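You operate a simulated robot arm through the tools that you are given. There is no shell and no other tool.

Carry out the task below with a simulated two-armed robot. There is one attempt and no reset: what you move stays moved.

Task
Put two of the cream cartridges from the top of the wooden side table on the front of the long oak bench. Then fetch the teal jumper plug with the white collar and stand it on the top shelf over the flight case. Then open the lower drawer of the patch rack, take the purple wiper and put it in the inside of the lower drawer of the patch rack, then shut the drawer. Then take the silver mini pedal marked j and leave it on the bottom shelf under the pedal bench. Then put the swap adapter with the green grip on the top of the white cabinet. The order counts. Set down upright: teal jumper plug with the white collar, purple wiper, swap adapter with the green grip.

The check looks at the end state, three seconds after you hand in, the way a careful person would. Anything else that was tipped, shoved, dropped, spilled or broken makes it a failure.

Robot
Two 7-joint arms with two-finger parallel grippers on one trunk, on a base that drives. Base frame: it is fixed to the floor where the robot stands at the start and does not move with it; the origin is under the middle of the robot, x ahead of it, y to its left, z up. Lengths are in m, angles in rad, forces in N, time in s.
The left shoulder is at the start at [0.07, 0.177, 1.07], the right one opposite. With the tool pointing down near the work surface each hand reaches from about 0.1 to 0.64 m from the robot's upright axis, wherever it stands, measured 20 degrees to its own side. Places, roughly: bottom shelf under the pedal bench [0.5, 1.8, 0.2]; cream cartridge [0.5, 0.25, 0.75]; front of the long oak bench (92x13 cm) [-1.86, 0.48, 0.78]; inside of the lower drawer of the patch rack [0.8, 3.6, 0.4]; lower drawer of the patch rack [0.7, 3.6, 0.5]; purple wiper [0.75, 0, 0.75]; silver mini pedal marked j [0.5, 2, 0.5]; swap adapter with the green grip (14x4x7 cm) [0.8, 2.3, 0.8]; teal jumper plug with the white co (3x3x7 cm) [0.6, 0.1, 0.8]; top of the white cabinet [0.9, 5.6, 0.7]; top shelf over the flight case (25x54 cm) [0.92, 2.86, 1.54]. Payload 3.43 kg a hand.
The tool frame of a hand sits at the grasp point between the pads (the TCP): z along the fingers, y along the line on which they close. The tips reach 0.03 m beyond it. Largest opening 0.094 m; finger width 0.028, thickness 0.01; the body of the gripper, 0.05 by 0.096 m, starts 0.055 m behind the TCP.
Orientation is that of the tool frame in the base frame, as [roll, pitch, yaw] about the fixed x, y, z axes, in that order (R = Rz(yaw) Ry(pitch) Rx(roll)). With the fingers straight down and closing along the base's y, the tool's x points along the base's -x, its y along +y and its z along -z.

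Tools
- The arms move only by the tool step_arm. It takes "left_deltas", "right_deltas" or both (then of equal length, played together; a hand with none holds still); each is a list of rows, each an object of numbers (a shift or turn left out is 0, a gripper value left out holds the last): "tx", "ty", "tz": the shift along the tool's x, y, z in cm; "rx", "ry", "rz": the turn, a rotation vector about the tool's x, y, z in rad; "jaw": the finger opening in cm, from 0 to 9.4. In form: [{"tx": .., "ty": .., "tz": .., "rx": .., "ry": .., "rz": .., "jaw": ..}, ...]. A call has 1 to 20 rows; each row shifts and turns the commanded pose from where the row before left it, along the tool's axes as they then stand. A row lasts 0.2 s, in which the tool goes at most 0.05 m and 0.15 rad; a call with a longer step from one row to the next is refused whole, and so is a gripper value outside its range. Where a pose cannot be reached the arm comes as near as it can. A force on the tool above 40 N (or 10 N above the force at the start of the call, whichever is more), or a blocked arm, ends the call early, and 0.2 s more pass. The fingers move at their own pace (about 0.153 m/s each) and stop on an object; they squeeze with about 21 N. The grip force told is the motor's: it shows also when the fingers shut on nothing. Time passes only in rows, and 0.2 s behind the last, so rows that do not move let the fingers close. It gives the time, the measured TCP pose, the force on the tool (base axes), the opening and the grip force at its end, in the units of the frame above (readings bear some noise), with the torque about the TCP (base axes, N m) and any sound that the robot's microphone picked up.
- Cameras (640 x 400 px; columns grow to the right, rows downward): "scene" is now at [0.1277, 0.023, 1.3712]; the picture's right is [0.27, -0.96, 0.00], its down [-0.68, -0.19, -0.71] and it looks along [0.68, 0.19, -0.71] (base axes); focal length 274 px, centre (320, 200). "left" rides on the left gripper at [0.076, -0.014, -0.102] in its tool frame; the picture's right is [0.18, 0.98, 0.00], its down [-0.75, 0.14, -0.64] and it looks along [-0.63, 0.12, 0.77] (tool axes); focal length 243 px, centre (320, 200). "right" rides on the right gripper at [0.076, 0.014, -0.102] in its tool frame; the picture's right is [-0.18, 0.98, 0.00], its down [-0.75, -0.14, -0.64] and it looks along [-0.63, -0.12, 0.77] (tool axes); focal length 243 px, centre (320, 200). There is no depth. A picture from a camera that has moved, and an enlarged one, comes with that camera's place and axes in the base frame and with its lens.
- camera(camera): a new picture of that camera. The clock stands still meanwhile.
- lift_body(by): slides the trunk up (or, below 0, down) by that many m; the arms and the scene camera ride with it, the base frame stays. It gives what a move gives, with no picture.
- steer(legs): drives the robot by 1 to 6 legs, each [ahead, turn to the left] in m and rad, along the robot's own axes; the way and the turn of a leg run together, so that a leg with both is an arc; at most 1.5 m and 3.142 rad a leg. The arms and the cameras ride along, it lands a little off, and it stops where it bumps. It gives what a move gives.
- aim_head(pan, tilt): turns the head with the scene camera to pan (to the left, within 1.501 rad either way) and tilt (down, from -0.506 to 1.204), counted from straight ahead of the robot. It gives what a move gives.
- enlarge(camera, box): a new picture of the part [left, top, right, bottom] of that camera's present view, enlarged. The clock stands still meanwhile.
- finish_job(): hands the job in; it is judged then, once.

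Places have to be worked out from the pictures, the camera data and where the tool is seen. Open the grippers and draw the arms clear of the work before you hand the job in, unless the task says otherwise.

The tools are called after "Request:" as a command line: name --argument value ..., lists and objects as JSON in quotes. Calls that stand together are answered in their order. step_arm: Moves the arms, as the interface text tells. Its arguments: {"type":"object","properties":{"left_deltas":{"type":"array"},"right_deltas":{"type":"array"}},"required":[]} The other tools are called the same way: lift_body (by) slides the trunk up or down; steer (legs) drives the base; aim_head (pan, tilt) turns the head that bears the scene camera; camera (camera) takes a picture; enlarge (camera, box) takes an enlarged picture of a part of a camera's view; finish_job () hands the job in.

At the start:

```text
clock: 0.0
left_ee_pos: [0.4615, 0.3156, 1.1031]
left_tcp_rot: [-3.142, 0.001, 3.141]
left_force: [0.1, 0.2, 0.2]
left_torque: [-0.01, 0.01, 0.01]
left_finger_gap: 0.0937
left_grasp_force: 0.1
right_ee_pos: [0.4856, -0.0587, 1.0852]
right_tcp_rot: [3.142, 0.0, 3.141]
right_force: [0.2, -0.4, 0.6]
right_torque: [0.0, 0.0, 0.01]
right_finger_gap: 0.094
right_grasp_force: 0.1
trunk travel left (down, up): [-0.65, 0.19]
robot x, y, heading: [0.0011, 0.0015, 0.001]
head pan, tilt: [0.278, 0.787]
```

scene: 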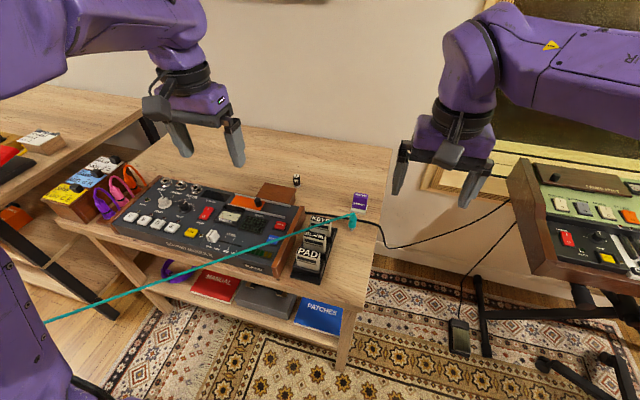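
right: 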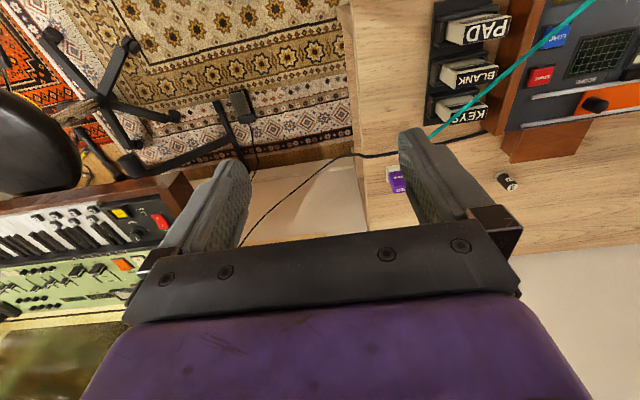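
left: 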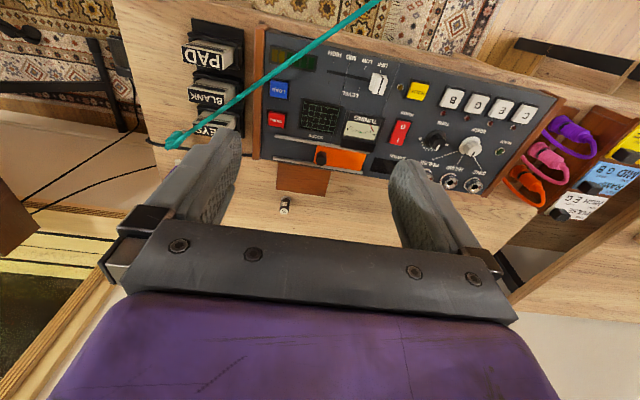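

I start by looking closer at the side table to work out what is where: cartridges (PAD, BLANK, KEYS), the teal plug and the purple block.

Request:
enlarge --camera "scene" --box '[240, 160, 400, 300]'

Request:
enlarge --camera "left" --box '[140, 0, 300, 230]'

Request:
enlarge --camera "right" --box '[360, 0, 560, 220]'

```text
2.86 times, centred on (320, 230) of scene
camera zoom: at [0.1277, 0.023, 1.3712], right [0.27, -0.96, 0.0], down [-0.68, -0.19, -0.71], along [0.68, 0.19, -0.71], focal length 781 px, centre (320, 114)
```

zoom: 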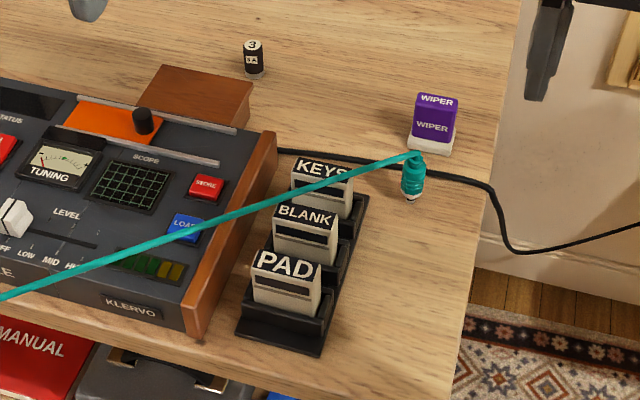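

```text
1.74 times, centred on (220, 115) of left
camera zoom: at [0.3849, 0.3029, 1.2063], right [-0.18, 0.98, 0.0], down [0.75, 0.14, 0.64], along [0.63, 0.12, -0.77], focal length 422 px, centre (494, 348)
```

zoom: 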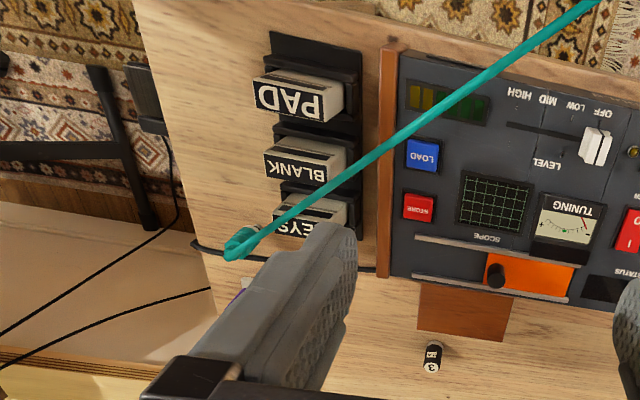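

```text
1.82 times, centred on (460, 110) of right
camera zoom: at [0.4092, -0.0458, 1.1863], right [0.19, 0.98, 0.0], down [0.75, -0.14, 0.64], along [0.63, -0.12, -0.77], focal length 441 px, centre (66, 364)
```

zoom: 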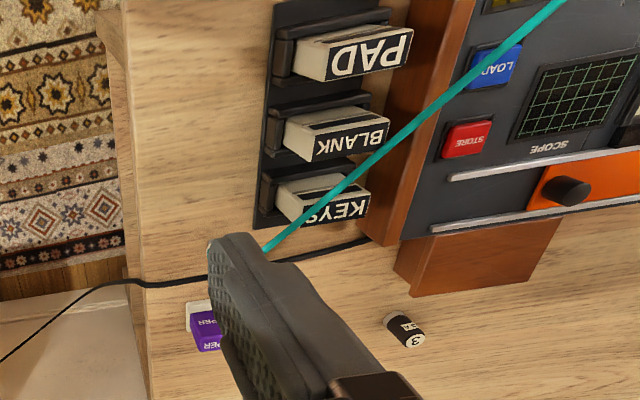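

I see three cream cartridges in a dock, the teal plug with a cable that runs off to the left, and the wiper with a white base. I look around the room with the head to see where the cable ends and where the other places are.

Request:
aim_head --pan 1.2 --tilt 0.4

Request:
camera --camera "scene"

Request:
aim_head --pan 0.7 --tilt 0.6

Request:
camera --camera "scene"

```text
clock: 1.2
left_ee_pos: [0.4606, 0.3177, 1.1025]
left_tcp_rot: [3.141, 0.0, 3.14]
left_force: [-0.5, -0.3, 0.5]
left_torque: [0.01, 0.0, 0.0]
left_finger_gap: 0.094
left_grasp_force: 0.1
right_ee_pos: [0.4863, -0.0584, 1.0844]
right_tcp_rot: [3.141, -0.001, 3.139]
right_force: [-0.5, -0.2, -0.1]
right_torque: [0.02, -0.02, 0.0]
right_finger_gap: 0.0939
right_grasp_force: 0.0
trunk travel left (down, up): [-0.65, 0.19]
robot x, y, heading: [-0.0005, -0.0023, -0.002]
head pan, tilt: [1.201, 0.4]
```

```text
taken
camera scene: at [0.0832, 0.0871, 1.4052], right [0.93, -0.36, 0.0], down [-0.14, -0.36, -0.92], along [0.33, 0.86, -0.39], focal length 274 px, centre (320, 200)
```

scene: 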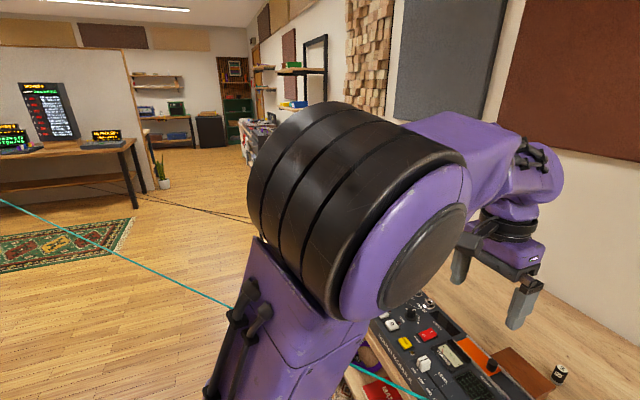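

```text
clock: 2.1
left_ee_pos: [0.4613, 0.3161, 1.1041]
left_tcp_rot: [-3.141, 0.0, 3.141]
left_force: [0.1, 0.1, 0.7]
left_torque: [-0.03, 0.01, -0.01]
left_finger_gap: 0.0938
left_grasp_force: 0.0
right_ee_pos: [0.4852, -0.061, 1.0851]
right_tcp_rot: [-3.141, 0.0, 3.141]
right_force: [0.2, 0.2, -0.6]
right_torque: [-0.03, 0.01, -0.05]
right_finger_gap: 0.0944
right_grasp_force: 0.1
trunk travel left (down, up): [-0.65, 0.19]
robot x, y, heading: [-0.0007, 0.002, 0.002]
head pan, tilt: [0.7, 0.6]
```

```text
taken
camera scene: at [0.1171, 0.0578, 1.387], right [0.64, -0.76, 0.0], down [-0.43, -0.36, -0.83], along [0.63, 0.53, -0.56], focal length 274 px, centre (320, 200)
```

scene: 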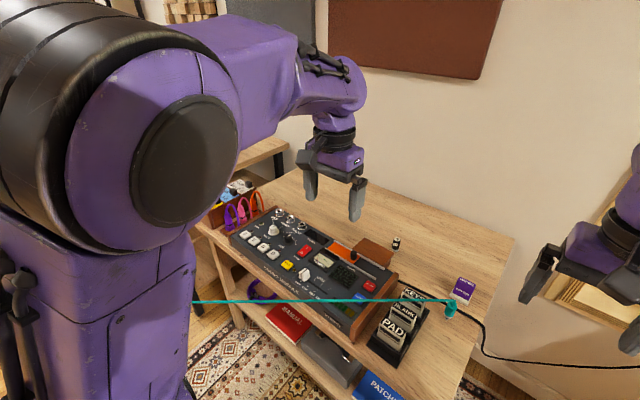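

The cable runs taut-looking into the room to the left. I look farther round to both sides before moving anything.

Request:
aim_head --pan 1.5 --tilt 0.3

Request:
camera --camera "scene"

Request:
aim_head --pan -1.0 --tilt 0.4

Request:
camera --camera "scene"

Request:
aim_head --pan 0.0 --tilt 1.0

Request:
camera --camera "scene"

```text
clock: 3.3
left_ee_pos: [0.4622, 0.3166, 1.1027]
left_tcp_rot: [3.141, -0.001, 3.139]
left_force: [0.1, -0.3, -0.1]
left_torque: [0.02, 0.01, 0.02]
left_finger_gap: 0.094
left_grasp_force: 0.0
right_ee_pos: [0.4837, -0.0593, 1.0849]
right_tcp_rot: [3.141, 0.0, 3.14]
right_force: [0.9, -0.3, -0.2]
right_torque: [0.03, -0.02, -0.02]
right_finger_gap: 0.094
right_grasp_force: 0.0
trunk travel left (down, up): [-0.65, 0.19]
robot x, y, heading: [0.0021, 0.0008, 0.001]
head pan, tilt: [1.499, 0.3]
```

```text
taken
camera scene: at [0.0564, 0.0939, 1.4145], right [1.0, -0.07, 0.0], down [-0.02, -0.3, -0.96], along [0.07, 0.95, -0.3], focal length 274 px, centre (320, 200)
```

scene: 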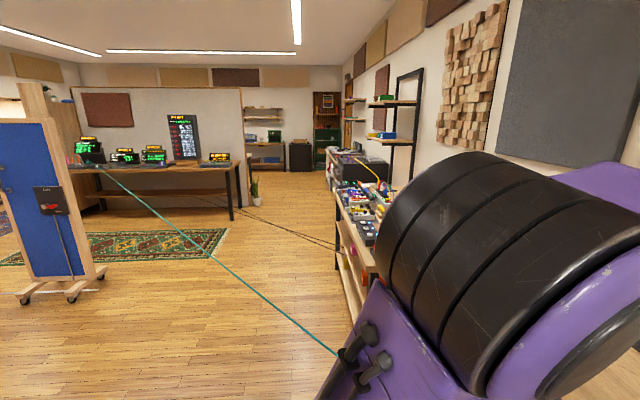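

```text
clock: 5.5
left_ee_pos: [0.4619, 0.3165, 1.1035]
left_tcp_rot: [-3.141, -0.001, -3.141]
left_force: [0.3, 0.1, 0.7]
left_torque: [-0.02, 0.0, -0.01]
left_finger_gap: 0.0942
left_grasp_force: 0.0
right_ee_pos: [0.4858, -0.0608, 1.0843]
right_tcp_rot: [-3.141, -0.001, 3.141]
right_force: [-0.5, -0.7, 0.5]
right_torque: [0.0, -0.01, 0.02]
right_finger_gap: 0.0939
right_grasp_force: 0.0
trunk travel left (down, up): [-0.65, 0.19]
robot x, y, heading: [-0.0004, 0.0005, -0.002]
head pan, tilt: [-1.0, 0.4]
```

```text
taken
camera scene: at [0.0997, -0.0772, 1.4052], right [-0.84, -0.54, 0.0], down [-0.21, 0.33, -0.92], along [0.5, -0.78, -0.39], focal length 274 px, centre (320, 200)
```

scene: 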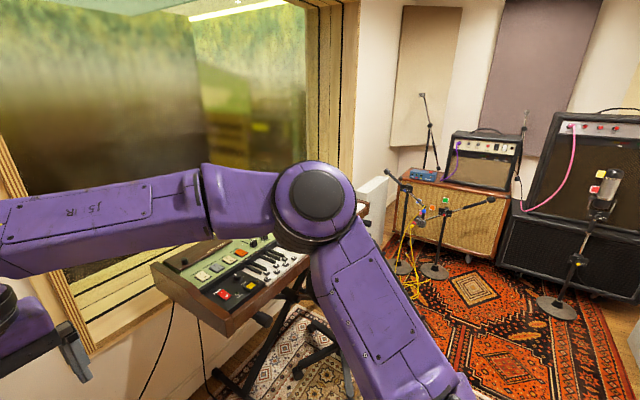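

```text
clock: 6.8
left_ee_pos: [0.4621, 0.3166, 1.1035]
left_tcp_rot: [-3.141, 0.0, 3.141]
left_force: [0.0, -0.3, -0.3]
left_torque: [0.01, 0.0, -0.01]
left_finger_gap: 0.0941
left_grasp_force: 0.1
right_ee_pos: [0.4866, -0.0602, 1.085]
right_tcp_rot: [3.141, 0.001, 3.139]
right_force: [0.6, 0.0, 0.1]
right_torque: [0.02, 0.0, -0.02]
right_finger_gap: 0.0937
right_grasp_force: 0.1
trunk travel left (down, up): [-0.65, 0.19]
robot x, y, heading: [-0.0016, 0.0029, 0.003]
head pan, tilt: [0.0, 1.0]
```

```text
taken
camera scene: at [0.1193, 0.0007, 1.355], right [0.0, -1.0, 0.0], down [-0.84, 0.0, -0.54], along [0.54, 0.0, -0.84], focal length 274 px, centre (320, 200)
```

scene: 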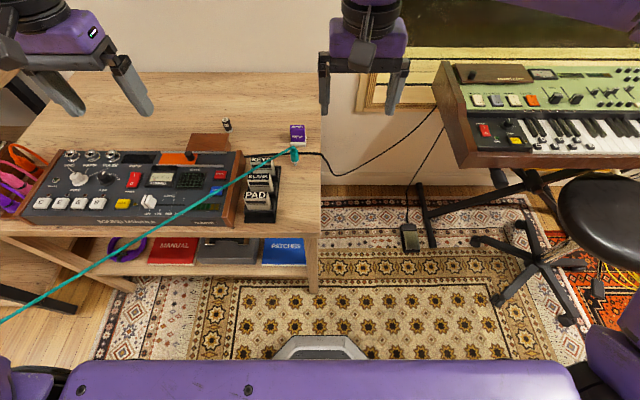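

The teal cable runs from the plug to a desk far to the left, so the shelf is closer to its anchor than the table is. I bring the right hand over the dock to look down at the cartridges.

Request:
step_arm --right_deltas '[{"tx": 1.0, "ty": 3.5, "tz": 2.0}, {"tx": 1.0, "ty": 3.5, "tz": 2.0}, {"tx": 1.0, "ty": 3.5, "tz": 2.0}, {"tx": 1.0, "ty": 3.5, "tz": 2.0}, {"tx": 1.0, "ty": 3.5, "tz": 0}, {}]' --left_deltas '[{"ty": 2, "tz": -1}, {"ty": 2, "tz": -1}, {"ty": 2, "tz": -1}, {"ty": 2, "tz": -1}, {}, {}]'

Request:
camera --camera "right"

Request:
camera --camera "scene"

```text
clock: 8.2
left_ee_pos: [0.4623, 0.3974, 1.1425]
left_tcp_rot: [3.141, 0.0, -3.141]
left_force: [0.4, 0.0, -0.4]
left_torque: [-0.01, 0.04, 0.0]
left_finger_gap: 0.0938
left_grasp_force: 0.1
right_ee_pos: [0.4365, 0.1143, 1.0049]
right_tcp_rot: [3.139, 0.0, 3.14]
right_force: [-0.5, -0.9, -0.4]
right_torque: [0.02, -0.03, -0.02]
right_finger_gap: 0.094
right_grasp_force: 0.1
trunk travel left (down, up): [-0.65, 0.19]
robot x, y, heading: [-0.0011, -0.0011, 0.006]
head pan, tilt: [0.0, 1.0]
```

```text
taken
camera right: at [0.36, 0.1281, 1.1064], right [0.19, 0.98, 0.0], down [0.75, -0.14, 0.64], along [0.63, -0.12, -0.77], focal length 243 px, centre (320, 200)
```

right: 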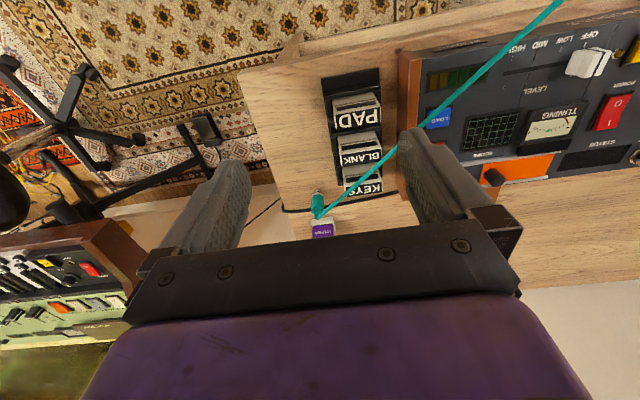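

```text
taken
camera scene: at [0.1194, -0.0002, 1.355], right [0.0, -1.0, 0.0], down [-0.84, 0.0, -0.54], along [0.54, 0.0, -0.84], focal length 274 px, centre (320, 200)
```

scene: 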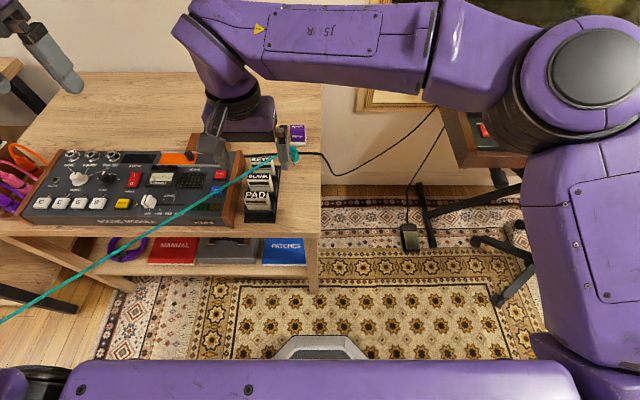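

The dock is in view below the fingers; I enlarge it.

Request:
enlarge --camera "right" --box '[290, 60, 420, 240]'

Request:
enlarge --camera "scene" --box '[220, 110, 320, 230]'

```text
2.22 times, centred on (355, 150) of right
camera zoom: at [0.36, 0.1281, 1.1064], right [0.19, 0.98, 0.0], down [0.75, -0.14, 0.64], along [0.63, -0.12, -0.77], focal length 539 px, centre (242, 311)
```

zoom: 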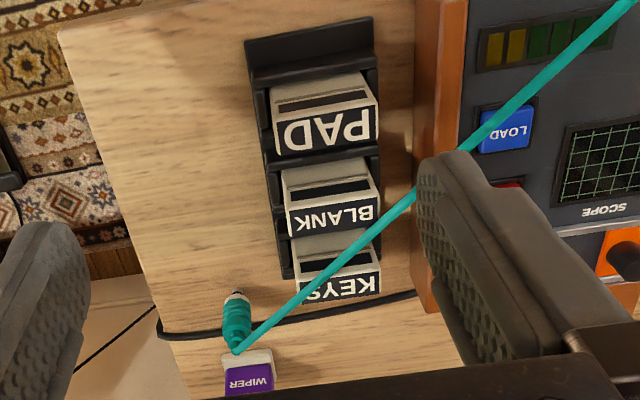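

```text
3.33 times, centred on (270, 170) of scene
camera zoom: at [0.1194, -0.0002, 1.355], right [0.0, -1.0, 0.0], down [-0.84, 0.0, -0.54], along [0.54, 0.0, -0.84], focal length 912 px, centre (487, 300)
```

zoom: 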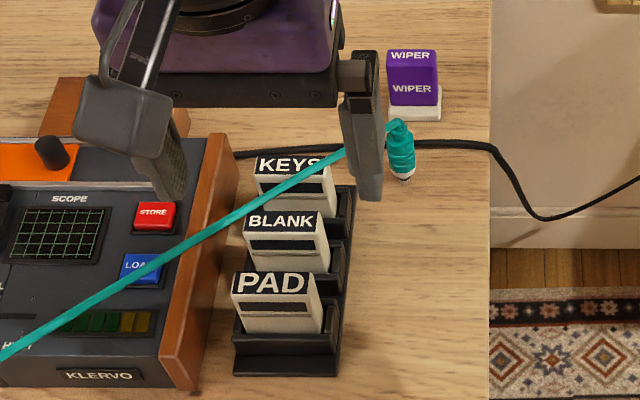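

Stereo from the head and right-hand pictures puts the PAD cartridge top at about x 0.470–0.491, y 0.125–0.177, z 0.816, so it is 2 cm thick along x. I turn the right hand a quarter so that its fingers close along x.

Request:
step_arm --right_deltas '[{"rz": -0.1428}, {"rz": -0.1428}, {"rz": -0.1428}, {"rz": -0.1428}, {"rz": -0.1428}, {"rz": -0.1428}, {"rz": -0.1428}, {"rz": -0.1428}, {"rz": -0.1428}, {"rz": -0.1428}, {"rz": -0.1428}, {"jaw": 4.6}, {}]'

Request:
camera --camera "right"

Request:
camera --camera "scene"

```text
clock: 11.0
left_ee_pos: [0.4627, 0.3963, 1.1417]
left_tcp_rot: [3.139, -0.001, 3.141]
left_force: [-0.1, 0.7, 0.2]
left_torque: [0.04, 0.0, 0.0]
left_finger_gap: 0.0942
left_grasp_force: 0.1
right_ee_pos: [0.4178, 0.0767, 0.9719]
right_tcp_rot: [3.141, 0.005, -2.407]
right_force: [-0.5, -0.3, 0.3]
right_torque: [0.04, -0.02, -0.02]
right_finger_gap: 0.046
right_grasp_force: 0.0
right hand out of reach, approached as far as the arm can: row 5, 6, 7, 8, 9, 10, 11
trunk travel left (down, up): [-0.65, 0.19]
robot x, y, heading: [0.0012, 0.0014, -0.002]
head pan, tilt: [0.0, 1.0]
```

```text
taken
camera right: at [0.3508, 0.0354, 1.0729], right [-0.52, 0.85, 0.0], down [0.65, 0.4, 0.65], along [0.55, 0.34, -0.76], focal length 243 px, centre (320, 200)
```

right: 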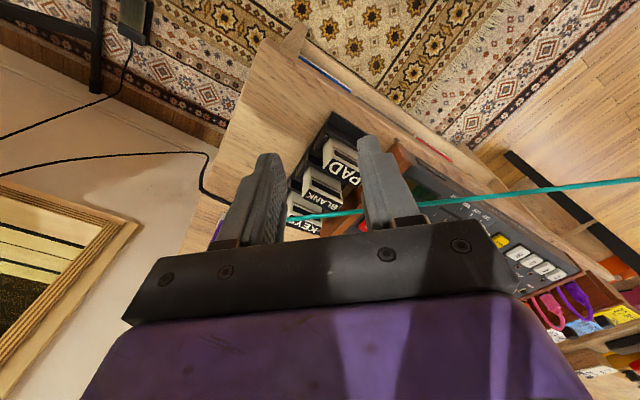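

```text
taken
camera scene: at [0.1193, -0.0007, 1.355], right [0.0, -1.0, 0.0], down [-0.84, 0.0, -0.54], along [0.54, 0.0, -0.84], focal length 274 px, centre (320, 200)
```

scene: 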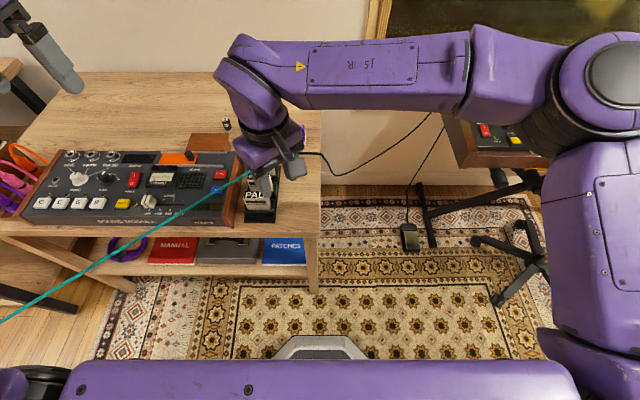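

Counter-clockwise runs out of reach, so I turn the right hand the other way instead, a bit higher.

Request:
step_arm --right_deltas '[{"tz": -1.5, "rz": 0.14}, {"tz": -1.5, "rz": 0.14}, {"rz": 0.145}, {"rz": 0.145}, {"rz": 0.145}, {"rz": 0.145}, {"rz": 0.145}, {"rz": 0.145}, {"rz": 0.145}, {"rz": 0.145}, {"rz": 0.145}, {"rz": 0.145}, {"rz": 0.145}, {"rz": 0.145}, {"rz": 0.145}, {"rz": 0.145}, {}]'

Request:
camera --camera "right"

Request:
camera --camera "scene"

```text
clock: 14.6
left_ee_pos: [0.4638, 0.3973, 1.1417]
left_tcp_rot: [3.14, 0.0, 3.141]
left_force: [0.3, 0.0, 0.8]
left_torque: [-0.02, 0.02, 0.02]
left_finger_gap: 0.0938
left_grasp_force: 0.0
right_ee_pos: [0.4175, 0.0773, 1.0014]
right_tcp_rot: [3.138, -0.002, 1.562]
right_force: [0.1, -1.0, -0.7]
right_torque: [0.02, -0.03, 0.03]
right_finger_gap: 0.046
right_grasp_force: 0.0
trunk travel left (down, up): [-0.65, 0.19]
robot x, y, heading: [-0.0018, -0.0003, 0.001]
head pan, tilt: [0.0, 1.0]
```

```text
taken
camera right: at [0.4321, 0.1534, 1.1031], right [0.98, -0.19, 0.0], down [-0.15, -0.75, 0.64], along [-0.12, -0.63, -0.77], focal length 243 px, centre (320, 200)
```

right: 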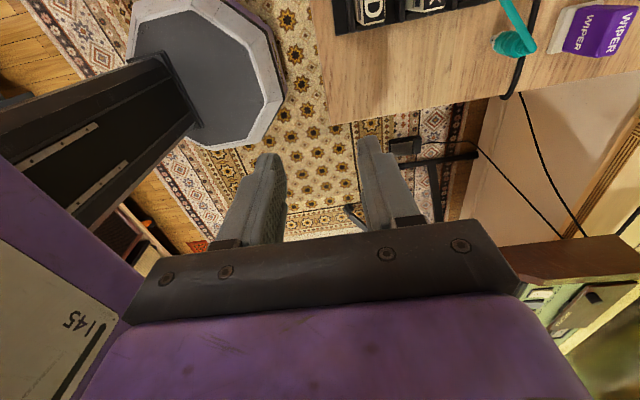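

```text
taken
camera scene: at [0.1192, 0.0009, 1.355], right [0.0, -1.0, 0.0], down [-0.84, 0.0, -0.54], along [0.54, 0.0, -0.84], focal length 274 px, centre (320, 200)
```

scene: 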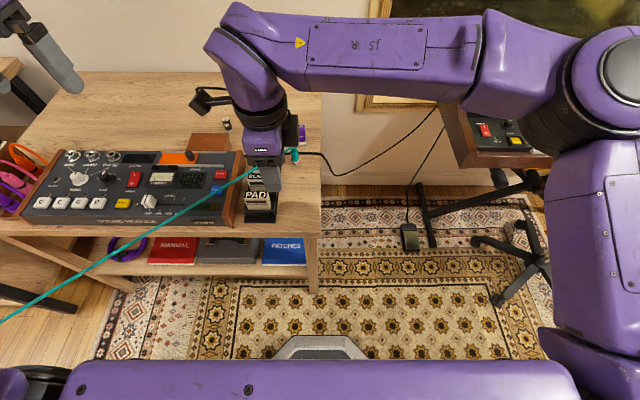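

Clockwise works: yaw is 1.56 and the fingers now close along x. I move over PAD and stop with the tips just above its top.

Request:
step_arm --right_deltas '[{"tx": 2.5, "ty": 2.1}, {"tx": 2.5, "ty": 2.1}, {"tx": 2.4, "ty": 2.1}, {"tz": 4}, {"tz": 4}, {"tz": 4.6}, {}]'

Request:
camera --camera "right"

Request:
enlarge --camera "scene" --box '[200, 120, 320, 240]'

```text
clock: 16.2
left_ee_pos: [0.4624, 0.398, 1.1409]
left_tcp_rot: [3.14, 0.0, 3.141]
left_force: [0.0, 0.0, -0.1]
left_torque: [0.0, -0.01, -0.01]
left_finger_gap: 0.094
left_grasp_force: 0.0
right_ee_pos: [0.4808, 0.1521, 0.8742]
right_tcp_rot: [3.136, -0.002, 1.564]
right_force: [0.2, 0.3, -0.1]
right_torque: [-0.04, -0.01, -0.01]
right_finger_gap: 0.0458
right_grasp_force: 0.0
trunk travel left (down, up): [-0.65, 0.19]
robot x, y, heading: [-0.0018, 0.0018, -0.003]
head pan, tilt: [0.0, 1.0]
```

```text
taken
camera right: at [0.4941, 0.2279, 0.9779], right [0.98, -0.19, 0.0], down [-0.15, -0.75, 0.64], along [-0.12, -0.63, -0.77], focal length 243 px, centre (320, 200)
```

right: 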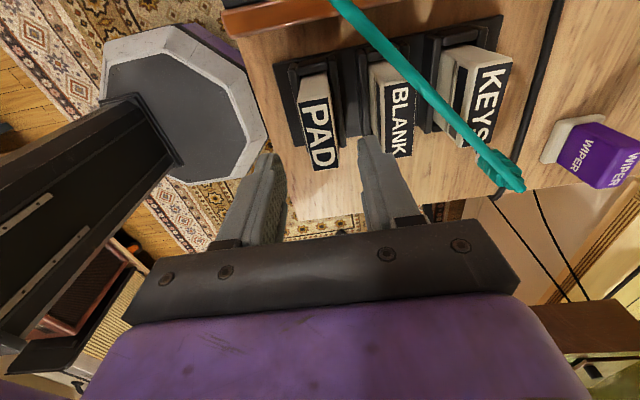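

```text
3.33 times, centred on (260, 180) of scene
camera zoom: at [0.1188, 0.0007, 1.355], right [0.0, -1.0, 0.0], down [-0.84, 0.0, -0.54], along [0.54, 0.0, -0.84], focal length 912 px, centre (520, 267)
```

zoom: 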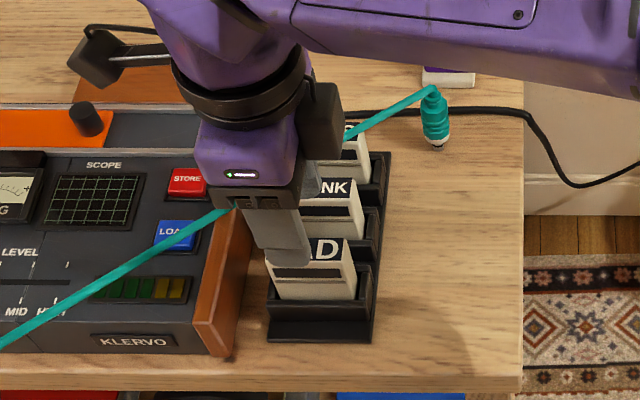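

The view puts PAD squarely between the fingers, with the slot walls topping out near z 0.77. I go down to TCP z 0.807 and close.

Request:
step_arm --right_deltas '[{"tz": 2.3}, {"tz": 2.2}, {"tz": 2.2}, {}, {"jaw": 0.5}, {}, {}]'

Request:
camera --camera "right"

```text
clock: 17.8
left_ee_pos: [0.4625, 0.3987, 1.1412]
left_tcp_rot: [3.141, -0.001, -3.14]
left_force: [-0.7, 1.1, -0.1]
left_torque: [-0.01, 0.01, -0.01]
left_finger_gap: 0.0942
left_grasp_force: 0.1
right_ee_pos: [0.4792, 0.1511, 0.8083]
right_tcp_rot: [3.138, -0.001, 1.564]
right_force: [-0.6, -0.4, -0.2]
right_torque: [-0.04, 0.05, 0.02]
right_finger_gap: 0.0259
right_grasp_force: 21.1
trunk travel left (down, up): [-0.65, 0.19]
robot x, y, heading: [0.0001, -0.0055, 0.001]
head pan, tilt: [0.0, 1.0]
```

```text
taken
camera right: at [0.4937, 0.2267, 0.9105], right [0.98, -0.19, 0.0], down [-0.15, -0.75, 0.64], along [-0.12, -0.63, -0.77], focal length 243 px, centre (320, 200)
```

right: 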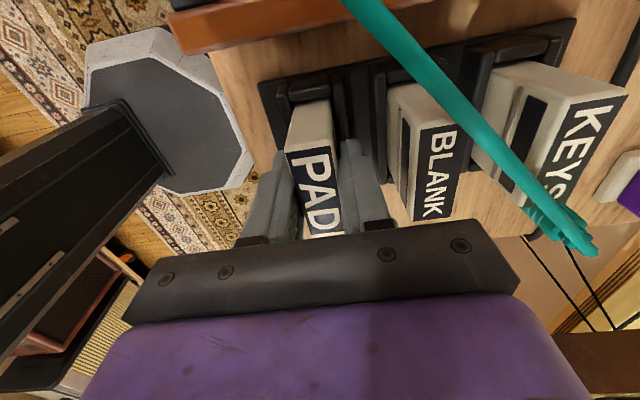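

The fingers stopped at 2.6 cm on PAD with 21 N. I draw it straight up out of the slot.

Request:
step_arm --right_deltas '[{"tz": -1}, {"tz": -1}, {"tz": -1.5}, {"tz": -1.5}, {"tz": -2}, {"tz": -2}, {"tz": -3}, {"tz": -3}, {}]'

Request:
camera --camera "right"

Request:
camera --camera "scene"

```text
clock: 19.8
left_ee_pos: [0.4631, 0.3982, 1.142]
left_tcp_rot: [-3.141, -0.001, 3.141]
left_force: [0.4, -0.1, -0.3]
left_torque: [-0.02, -0.02, 0.02]
left_finger_gap: 0.094
left_grasp_force: 0.1
right_ee_pos: [0.4815, 0.1525, 0.9554]
right_tcp_rot: [3.137, -0.001, 1.565]
right_force: [-0.2, -0.9, -0.7]
right_torque: [0.04, -0.02, -0.04]
right_finger_gap: 0.0258
right_grasp_force: 20.8
trunk travel left (down, up): [-0.65, 0.19]
robot x, y, heading: [0.0004, -0.0025, -0.0]
head pan, tilt: [0.0, 1.0]
```

```text
taken
camera right: at [0.4959, 0.2278, 1.0578], right [0.98, -0.19, 0.0], down [-0.15, -0.75, 0.64], along [-0.12, -0.63, -0.77], focal length 243 px, centre (320, 200)
```

right: 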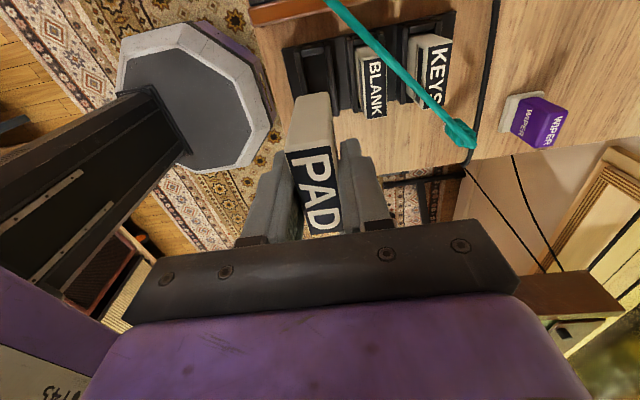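

```text
taken
camera scene: at [0.1197, 0.001, 1.3549], right [0.0, -1.0, 0.0], down [-0.84, 0.0, -0.54], along [0.54, 0.0, -0.84], focal length 274 px, centre (320, 200)
```

scene: 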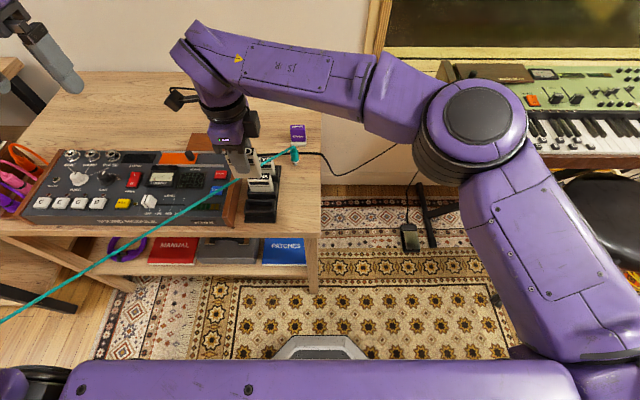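

PAD is free of its slot. I park the right hand to the right and turn the left hand the mirrored way for BLANK.

Request:
step_arm --right_deltas '[{"tx": -1, "tz": -2}, {"tx": -3, "tz": -2}, {"tx": -3.5, "ty": -1, "tz": -2}, {"tx": -3.5, "ty": -1, "tz": -1}, {"tx": -3.5, "ty": -1}, {"tx": -3.5, "ty": -1}, {"tx": -3.5, "ty": -1}, {"tx": -3.5, "ty": -1}, {"tx": -3.5, "ty": -1}, {"tx": -3.5}, {"tx": -3}, {}]' --left_deltas '[{"rz": -0.1428}, {"rz": -0.1428}, {"rz": -0.1428}, {"rz": -0.1428}, {"rz": -0.1428}, {"rz": -0.1428}, {"rz": -0.1428}, {"rz": -0.1428}, {"rz": -0.1428}, {"rz": -0.1428}, {"rz": -0.1428}, {"jaw": 5.0}]'

Request:
camera --camera "left"

Request:
camera --camera "scene"

```text
clock: 22.4
left_ee_pos: [0.4612, 0.3972, 1.1422]
left_tcp_rot: [-3.141, 0.0, -1.57]
left_force: [-0.3, -0.1, 0.0]
left_torque: [0.01, 0.0, -0.03]
left_finger_gap: 0.0499
left_grasp_force: 0.1
right_ee_pos: [0.4082, -0.1981, 1.0265]
right_tcp_rot: [3.139, -0.002, 1.567]
right_force: [-0.5, -0.1, -0.4]
right_torque: [-0.04, -0.01, 0.0]
right_finger_gap: 0.026
right_grasp_force: 20.7
trunk travel left (down, up): [-0.65, 0.19]
robot x, y, heading: [-0.0013, -0.0014, -0.004]
head pan, tilt: [0.0, 1.0]
```

```text
taken
camera left: at [0.4762, 0.3213, 1.2455], right [-0.98, -0.19, 0.0], down [-0.14, 0.75, 0.64], along [-0.12, 0.63, -0.77], focal length 243 px, centre (320, 200)
```

left: 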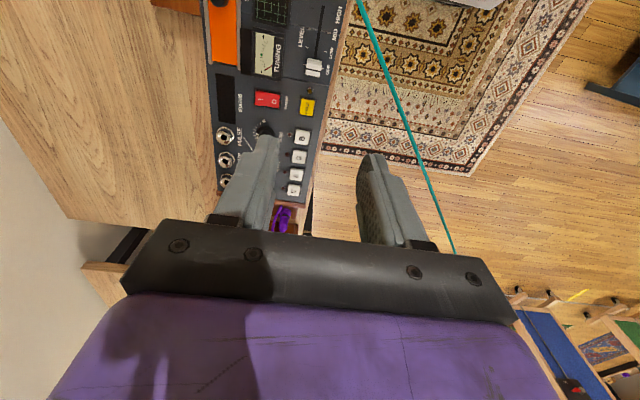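

```text
taken
camera scene: at [0.1196, 0.0016, 1.3549], right [0.0, -1.0, 0.0], down [-0.84, 0.0, -0.54], along [0.54, 0.0, -0.84], focal length 274 px, centre (320, 200)
```

scene: 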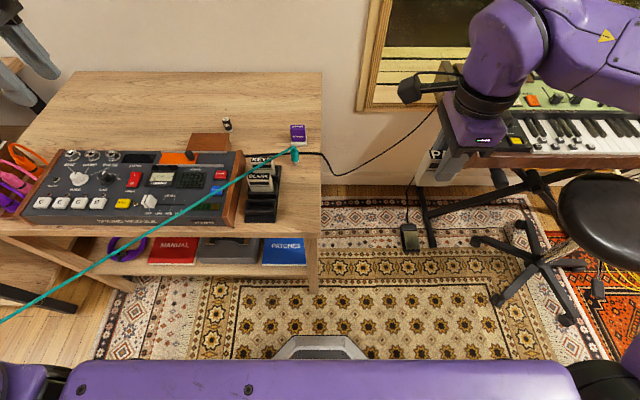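

The left hand turned fine to yaw −1.57. I enlarge the dock from the head to fix BLANK's place, and bring the left hand over it.

Request:
enlarge --camera "scene" --box '[220, 110, 320, 230]'

Request:
step_arm --left_deltas '[{"tx": 3.5, "ty": -1}, {"tx": 3.5, "ty": -1}, {"tx": 3.5, "ty": -1}, {"tx": 3.5, "ty": -1}, {"tx": 3.5, "ty": -1}, {"tx": 3.5, "ty": -1}, {"tx": 3.5, "ty": -1.3}, {"tz": 4}, {"tz": 4}, {"tz": 4}, {"tz": 4}, {}]'

Request:
camera --camera "left"

```text
3.33 times, centred on (270, 170) of scene
camera zoom: at [0.1196, 0.0016, 1.3549], right [0.0, -1.0, 0.0], down [-0.84, 0.0, -0.54], along [0.54, 0.0, -0.84], focal length 912 px, centre (487, 300)
```

zoom: 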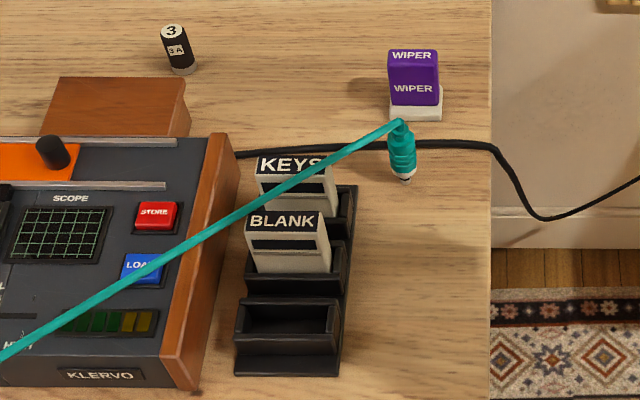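

```text
clock: 25.0
left_ee_pos: [0.5306, 0.1532, 0.9804]
left_tcp_rot: [-3.141, 0.003, -1.572]
left_force: [-0.3, 0.4, 0.4]
left_torque: [-0.03, 0.0, -0.02]
left_finger_gap: 0.0501
left_grasp_force: 0.1
right_ee_pos: [0.4089, -0.1993, 1.0286]
right_tcp_rot: [3.138, -0.003, 1.566]
right_force: [-1.0, -0.1, -1.2]
right_torque: [0.0, -0.03, 0.01]
right_finger_gap: 0.0258
right_grasp_force: 21.1
trunk travel left (down, up): [-0.65, 0.19]
robot x, y, heading: [-0.0014, -0.0029, -0.001]
head pan, tilt: [0.0, 1.0]
```

```text
taken
camera left: at [0.5445, 0.0775, 1.0827], right [-0.98, -0.18, 0.0], down [-0.14, 0.75, 0.64], along [-0.12, 0.63, -0.77], focal length 243 px, centre (320, 200)
```

left: 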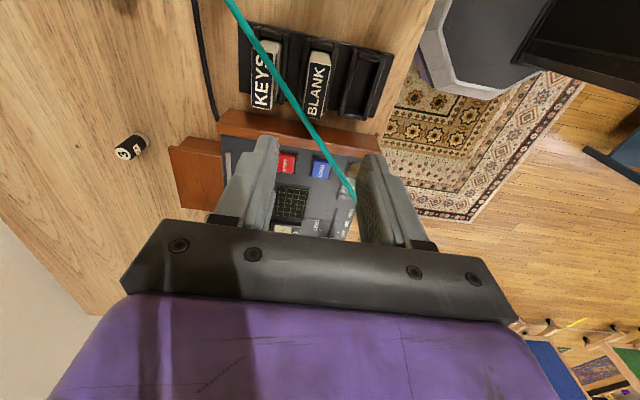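

BLANK's top centre comes out at (0.533, 0.153, 0.816), almost under the left TCP. I narrow the opening to clear KEYS and go down in two stages.

Request:
step_arm --left_deltas '[{"ty": -0.2, "jaw": 4.4}, {"tz": 4}, {"tz": 4}, {"tz": 3.5}, {}]'

Request:
camera --camera "left"

```text
clock: 26.2
left_ee_pos: [0.5369, 0.1515, 0.8641]
left_tcp_rot: [3.14, 0.001, -1.57]
left_force: [-0.2, -0.6, 0.4]
left_torque: [0.03, -0.03, 0.0]
left_finger_gap: 0.0443
left_grasp_force: 0.1
right_ee_pos: [0.4092, -0.1982, 1.0278]
right_tcp_rot: [3.137, -0.002, 1.566]
right_force: [-0.2, 0.2, -0.8]
right_torque: [0.02, 0.0, -0.01]
right_finger_gap: 0.0258
right_grasp_force: 20.9
trunk travel left (down, up): [-0.65, 0.19]
robot x, y, heading: [0.0035, -0.0035, -0.0]
head pan, tilt: [0.0, 1.0]
```

```text
taken
camera left: at [0.5501, 0.0758, 0.968], right [-0.98, -0.18, 0.0], down [-0.14, 0.75, 0.64], along [-0.12, 0.63, -0.77], focal length 243 px, centre (320, 200)
```

left: 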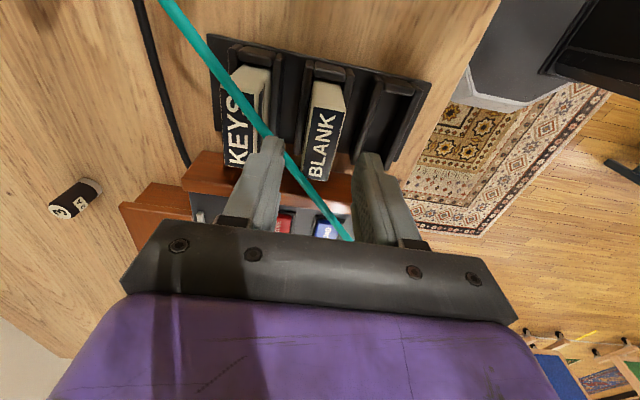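

The cable line passes close to the far finger's left edge (about y 0.169 at x 0.56), so I shift the grip 1 cm toward −y, correct x by 3 mm, then go down and close.

Request:
step_arm --left_deltas '[{"tx": 1.0, "ty": 0.3}, {}, {"tz": 2}, {"tz": 2}, {"tz": 1.6}, {}]'

Request:
camera --camera "left"

```text
clock: 27.6
left_ee_pos: [0.5321, 0.1428, 0.8118]
left_tcp_rot: [3.14, 0.0, -1.571]
left_force: [0.1, 0.6, 0.9]
left_torque: [0.0, -0.02, 0.02]
left_finger_gap: 0.044
left_grasp_force: 0.1
right_ee_pos: [0.4081, -0.1996, 1.0276]
right_tcp_rot: [3.139, -0.001, 1.563]
right_force: [0.3, -0.1, -0.8]
right_torque: [-0.02, 0.05, 0.04]
right_finger_gap: 0.0259
right_grasp_force: 21.0
trunk travel left (down, up): [-0.65, 0.19]
robot x, y, heading: [0.0032, 0.0004, 0.001]
head pan, tilt: [0.0, 1.0]
```

```text
taken
camera left: at [0.5463, 0.0672, 0.9154], right [-0.98, -0.18, 0.0], down [-0.14, 0.75, 0.64], along [-0.12, 0.63, -0.77], focal length 243 px, centre (320, 200)
```

left: 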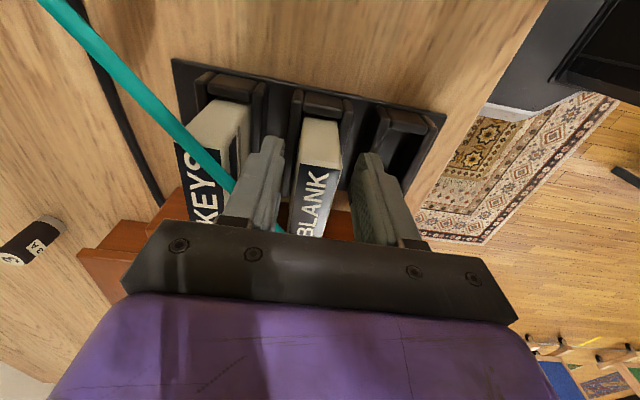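

BLANK is centred between the fingers and the cable passes clear behind the far one. I close and lift it straight out.

Request:
step_arm --left_deltas '[{"tz": 0.2}, {"jaw": 0.5}, {}, {}, {"tz": -1}, {"tz": -1}, {"tz": -1.5}, {"tz": -1.5}, {"tz": -2}, {"tz": -2}, {"tz": -3}, {"tz": -3}, {"tz": -3}, {}]'

Request:
camera --camera "left"

Request:
camera --camera "scene"

```text
clock: 30.6
left_ee_pos: [0.5323, 0.1412, 0.9895]
left_tcp_rot: [-3.142, 0.001, -1.571]
left_force: [0.3, -0.5, -0.7]
left_torque: [0.01, 0.05, 0.01]
left_finger_gap: 0.0259
left_grasp_force: 20.9
right_ee_pos: [0.4089, -0.1985, 1.0268]
right_tcp_rot: [3.138, -0.003, 1.564]
right_force: [0.0, -0.3, -1.0]
right_torque: [-0.01, -0.04, -0.02]
right_finger_gap: 0.0258
right_grasp_force: 20.8
trunk travel left (down, up): [-0.65, 0.19]
robot x, y, heading: [0.0016, 0.0025, 0.003]
head pan, tilt: [0.0, 1.0]
```

```text
taken
camera left: at [0.5459, 0.066, 1.0922], right [-0.98, -0.18, 0.0], down [-0.14, 0.75, 0.64], along [-0.12, 0.63, -0.77], focal length 243 px, centre (320, 200)
```

left: 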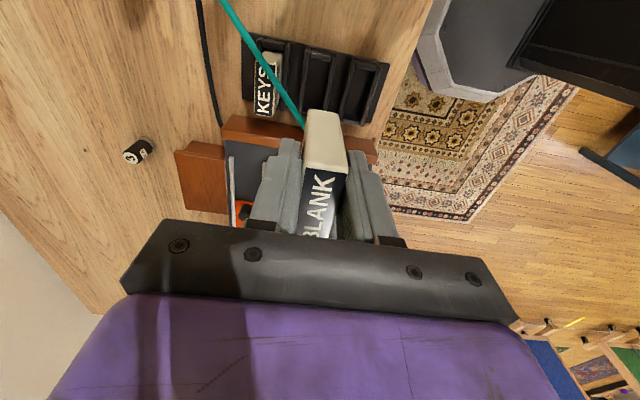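

```text
taken
camera scene: at [0.1199, 0.0006, 1.3549], right [0.0, -1.0, 0.0], down [-0.84, 0.0, -0.54], along [0.54, 0.0, -0.84], focal length 274 px, centre (320, 200)
```

scene: 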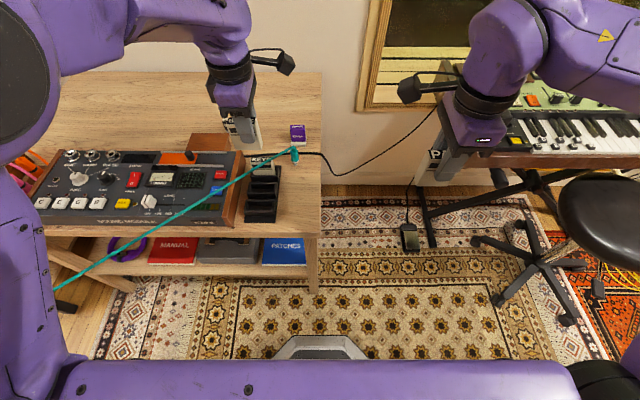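

Both cartridges are held. I draw the left hand back level with the right and look behind before turning round toward the bench.

Request:
step_arm --left_deltas '[{"tz": -3}, {"tz": -3}, {"tz": -3, "ty": 2}, {"ty": 3, "tx": -2}, {"ty": 3, "tx": -2}, {"ty": 3, "tx": -2}, {"ty": 3, "tx": -2}, {}]' --right_deltas '[{"tz": -2}, {"tz": -2}, {"tz": -1}, {"ty": -1}, {"ty": -1}, {"ty": -1}, {}, {}]'

Request:
steer --legs '[[-0.2, 0.0], [0.0, 0.9]]'

Request:
aim_head --pan 0.9 --tilt 0.5

Request:
camera --camera "scene"

```text
clock: 32.4
left_ee_pos: [0.3942, 0.2219, 1.0778]
left_tcp_rot: [3.141, 0.003, -1.573]
left_force: [-0.4, 0.0, -1.8]
left_torque: [0.0, 0.0, -0.01]
left_finger_gap: 0.0257
left_grasp_force: 21.0
right_ee_pos: [0.379, -0.1991, 1.0764]
right_tcp_rot: [3.138, -0.001, 1.565]
right_force: [-1.0, 0.5, -1.0]
right_torque: [0.05, 0.01, -0.01]
right_finger_gap: 0.026
right_grasp_force: 21.5
trunk travel left (down, up): [-0.65, 0.19]
robot x, y, heading: [0.003, 0.0, -0.004]
head pan, tilt: [0.0, 1.0]
```

```text
clock: 36.3
left_ee_pos: [-0.1223, 0.4458, 1.0776]
left_tcp_rot: [-3.141, 0.001, -0.689]
left_force: [-0.5, 0.5, -0.2]
left_torque: [-0.03, -0.02, -0.02]
left_finger_gap: 0.026
left_grasp_force: 20.8
right_ee_pos: [0.1942, 0.1652, 1.0768]
right_tcp_rot: [3.135, -0.002, 2.446]
right_force: [-0.4, 0.0, 0.0]
right_torque: [-0.04, 0.02, -0.02]
right_finger_gap: 0.0259
right_grasp_force: 21.4
trunk travel left (down, up): [-0.65, 0.19]
robot x, y, heading: [-0.198, 0.0024, 0.884]
head pan, tilt: [0.0, 1.0]
```

```text
clock: 37.5
left_ee_pos: [-0.123, 0.4453, 1.0773]
left_tcp_rot: [-3.142, 0.0, -0.688]
left_force: [0.3, -0.4, -1.3]
left_torque: [-0.02, 0.02, 0.04]
left_finger_gap: 0.0259
left_grasp_force: 21.4
right_ee_pos: [0.192, 0.1659, 1.0764]
right_tcp_rot: [3.138, -0.002, 2.448]
right_force: [0.1, -0.9, -1.5]
right_torque: [0.0, 0.01, -0.02]
right_finger_gap: 0.0261
right_grasp_force: 20.8
trunk travel left (down, up): [-0.65, 0.19]
robot x, y, heading: [-0.2046, -0.0014, 0.882]
head pan, tilt: [0.901, 0.499]
```

```text
taken
camera scene: at [-0.1883, 0.1285, 1.396], right [0.98, 0.21, 0.0], down [0.1, -0.47, -0.88], along [-0.18, 0.86, -0.48], focal length 274 px, centre (320, 200)
```

scene: 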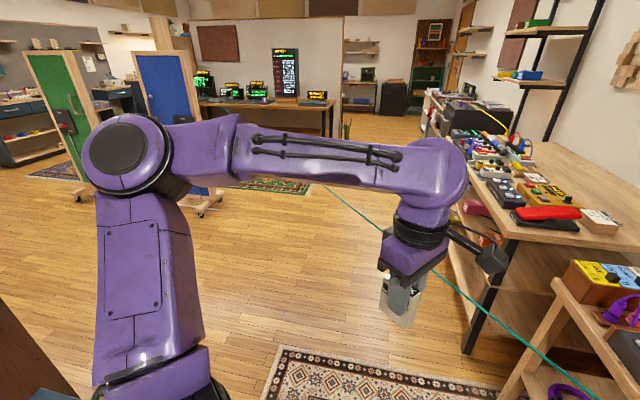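

The turn went as asked. I turn further to bring the oak bench into view.

Request:
steer --legs '[[0.0, 1.2]]'

Request:
aim_head --pan 0.4 --tilt 0.5

Request:
camera --camera "scene"

Request:
aim_head --pan 1.1 --tilt 0.5

Request:
camera --camera "scene"

```text
clock: 40.9
left_ee_pos: [-0.5844, 0.2397, 1.0776]
left_tcp_rot: [3.141, 0.0, 0.495]
left_force: [0.1, 0.0, -0.9]
left_torque: [-0.01, -0.03, 0.03]
left_finger_gap: 0.0258
left_grasp_force: 21.1
right_ee_pos: [-0.2062, 0.4272, 1.0761]
right_tcp_rot: [3.138, -0.001, -2.649]
right_force: [-0.3, 0.0, -0.4]
right_torque: [0.0, -0.02, -0.01]
right_finger_gap: 0.0256
right_grasp_force: 20.7
trunk travel left (down, up): [-0.65, 0.19]
robot x, y, heading: [-0.1968, -0.0007, 2.067]
head pan, tilt: [0.901, 0.499]
```

```text
clock: 41.8
left_ee_pos: [-0.5851, 0.2394, 1.0781]
left_tcp_rot: [-3.141, 0.0, 0.495]
left_force: [0.1, -0.5, -0.9]
left_torque: [0.02, 0.0, 0.01]
left_finger_gap: 0.0259
left_grasp_force: 20.9
right_ee_pos: [-0.2054, 0.4275, 1.077]
right_tcp_rot: [3.139, 0.0, -2.651]
right_force: [-1.1, 0.0, -0.5]
right_torque: [-0.01, -0.05, 0.0]
right_finger_gap: 0.0257
right_grasp_force: 20.9
trunk travel left (down, up): [-0.65, 0.19]
robot x, y, heading: [-0.1992, 0.0023, 2.066]
head pan, tilt: [0.4, 0.499]
```

```text
taken
camera scene: at [-0.2961, 0.1017, 1.3961], right [0.62, 0.78, 0.0], down [0.37, -0.3, -0.88], along [-0.69, 0.55, -0.48], focal length 274 px, centre (320, 200)
```

scene: 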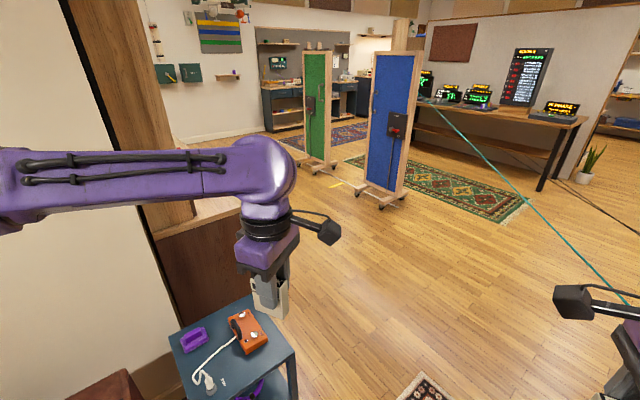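

```text
clock: 42.9
left_ee_pos: [-0.5848, 0.2403, 1.0765]
left_tcp_rot: [-3.14, -0.001, 0.495]
left_force: [-0.2, 0.2, -1.0]
left_torque: [0.01, -0.02, 0.03]
left_finger_gap: 0.0257
left_grasp_force: 20.7
right_ee_pos: [-0.2058, 0.4268, 1.0767]
right_tcp_rot: [3.138, -0.002, -2.652]
right_force: [0.3, -0.8, -1.7]
right_torque: [0.03, -0.01, 0.01]
right_finger_gap: 0.0258
right_grasp_force: 21.2
trunk travel left (down, up): [-0.65, 0.19]
robot x, y, heading: [-0.1995, 0.0011, 2.062]
head pan, tilt: [1.1, 0.499]
```

```text
taken
camera scene: at [-0.316, 0.0427, 1.3961], right [-0.02, 1.0, 0.0], down [0.48, 0.01, -0.88], along [-0.88, -0.02, -0.48], focal length 274 px, centre (320, 200)
```

scene: 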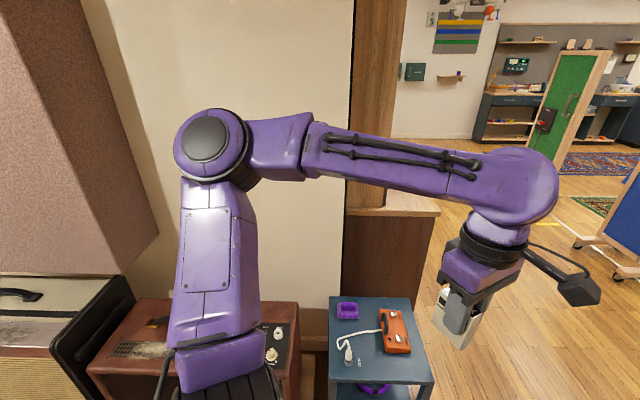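

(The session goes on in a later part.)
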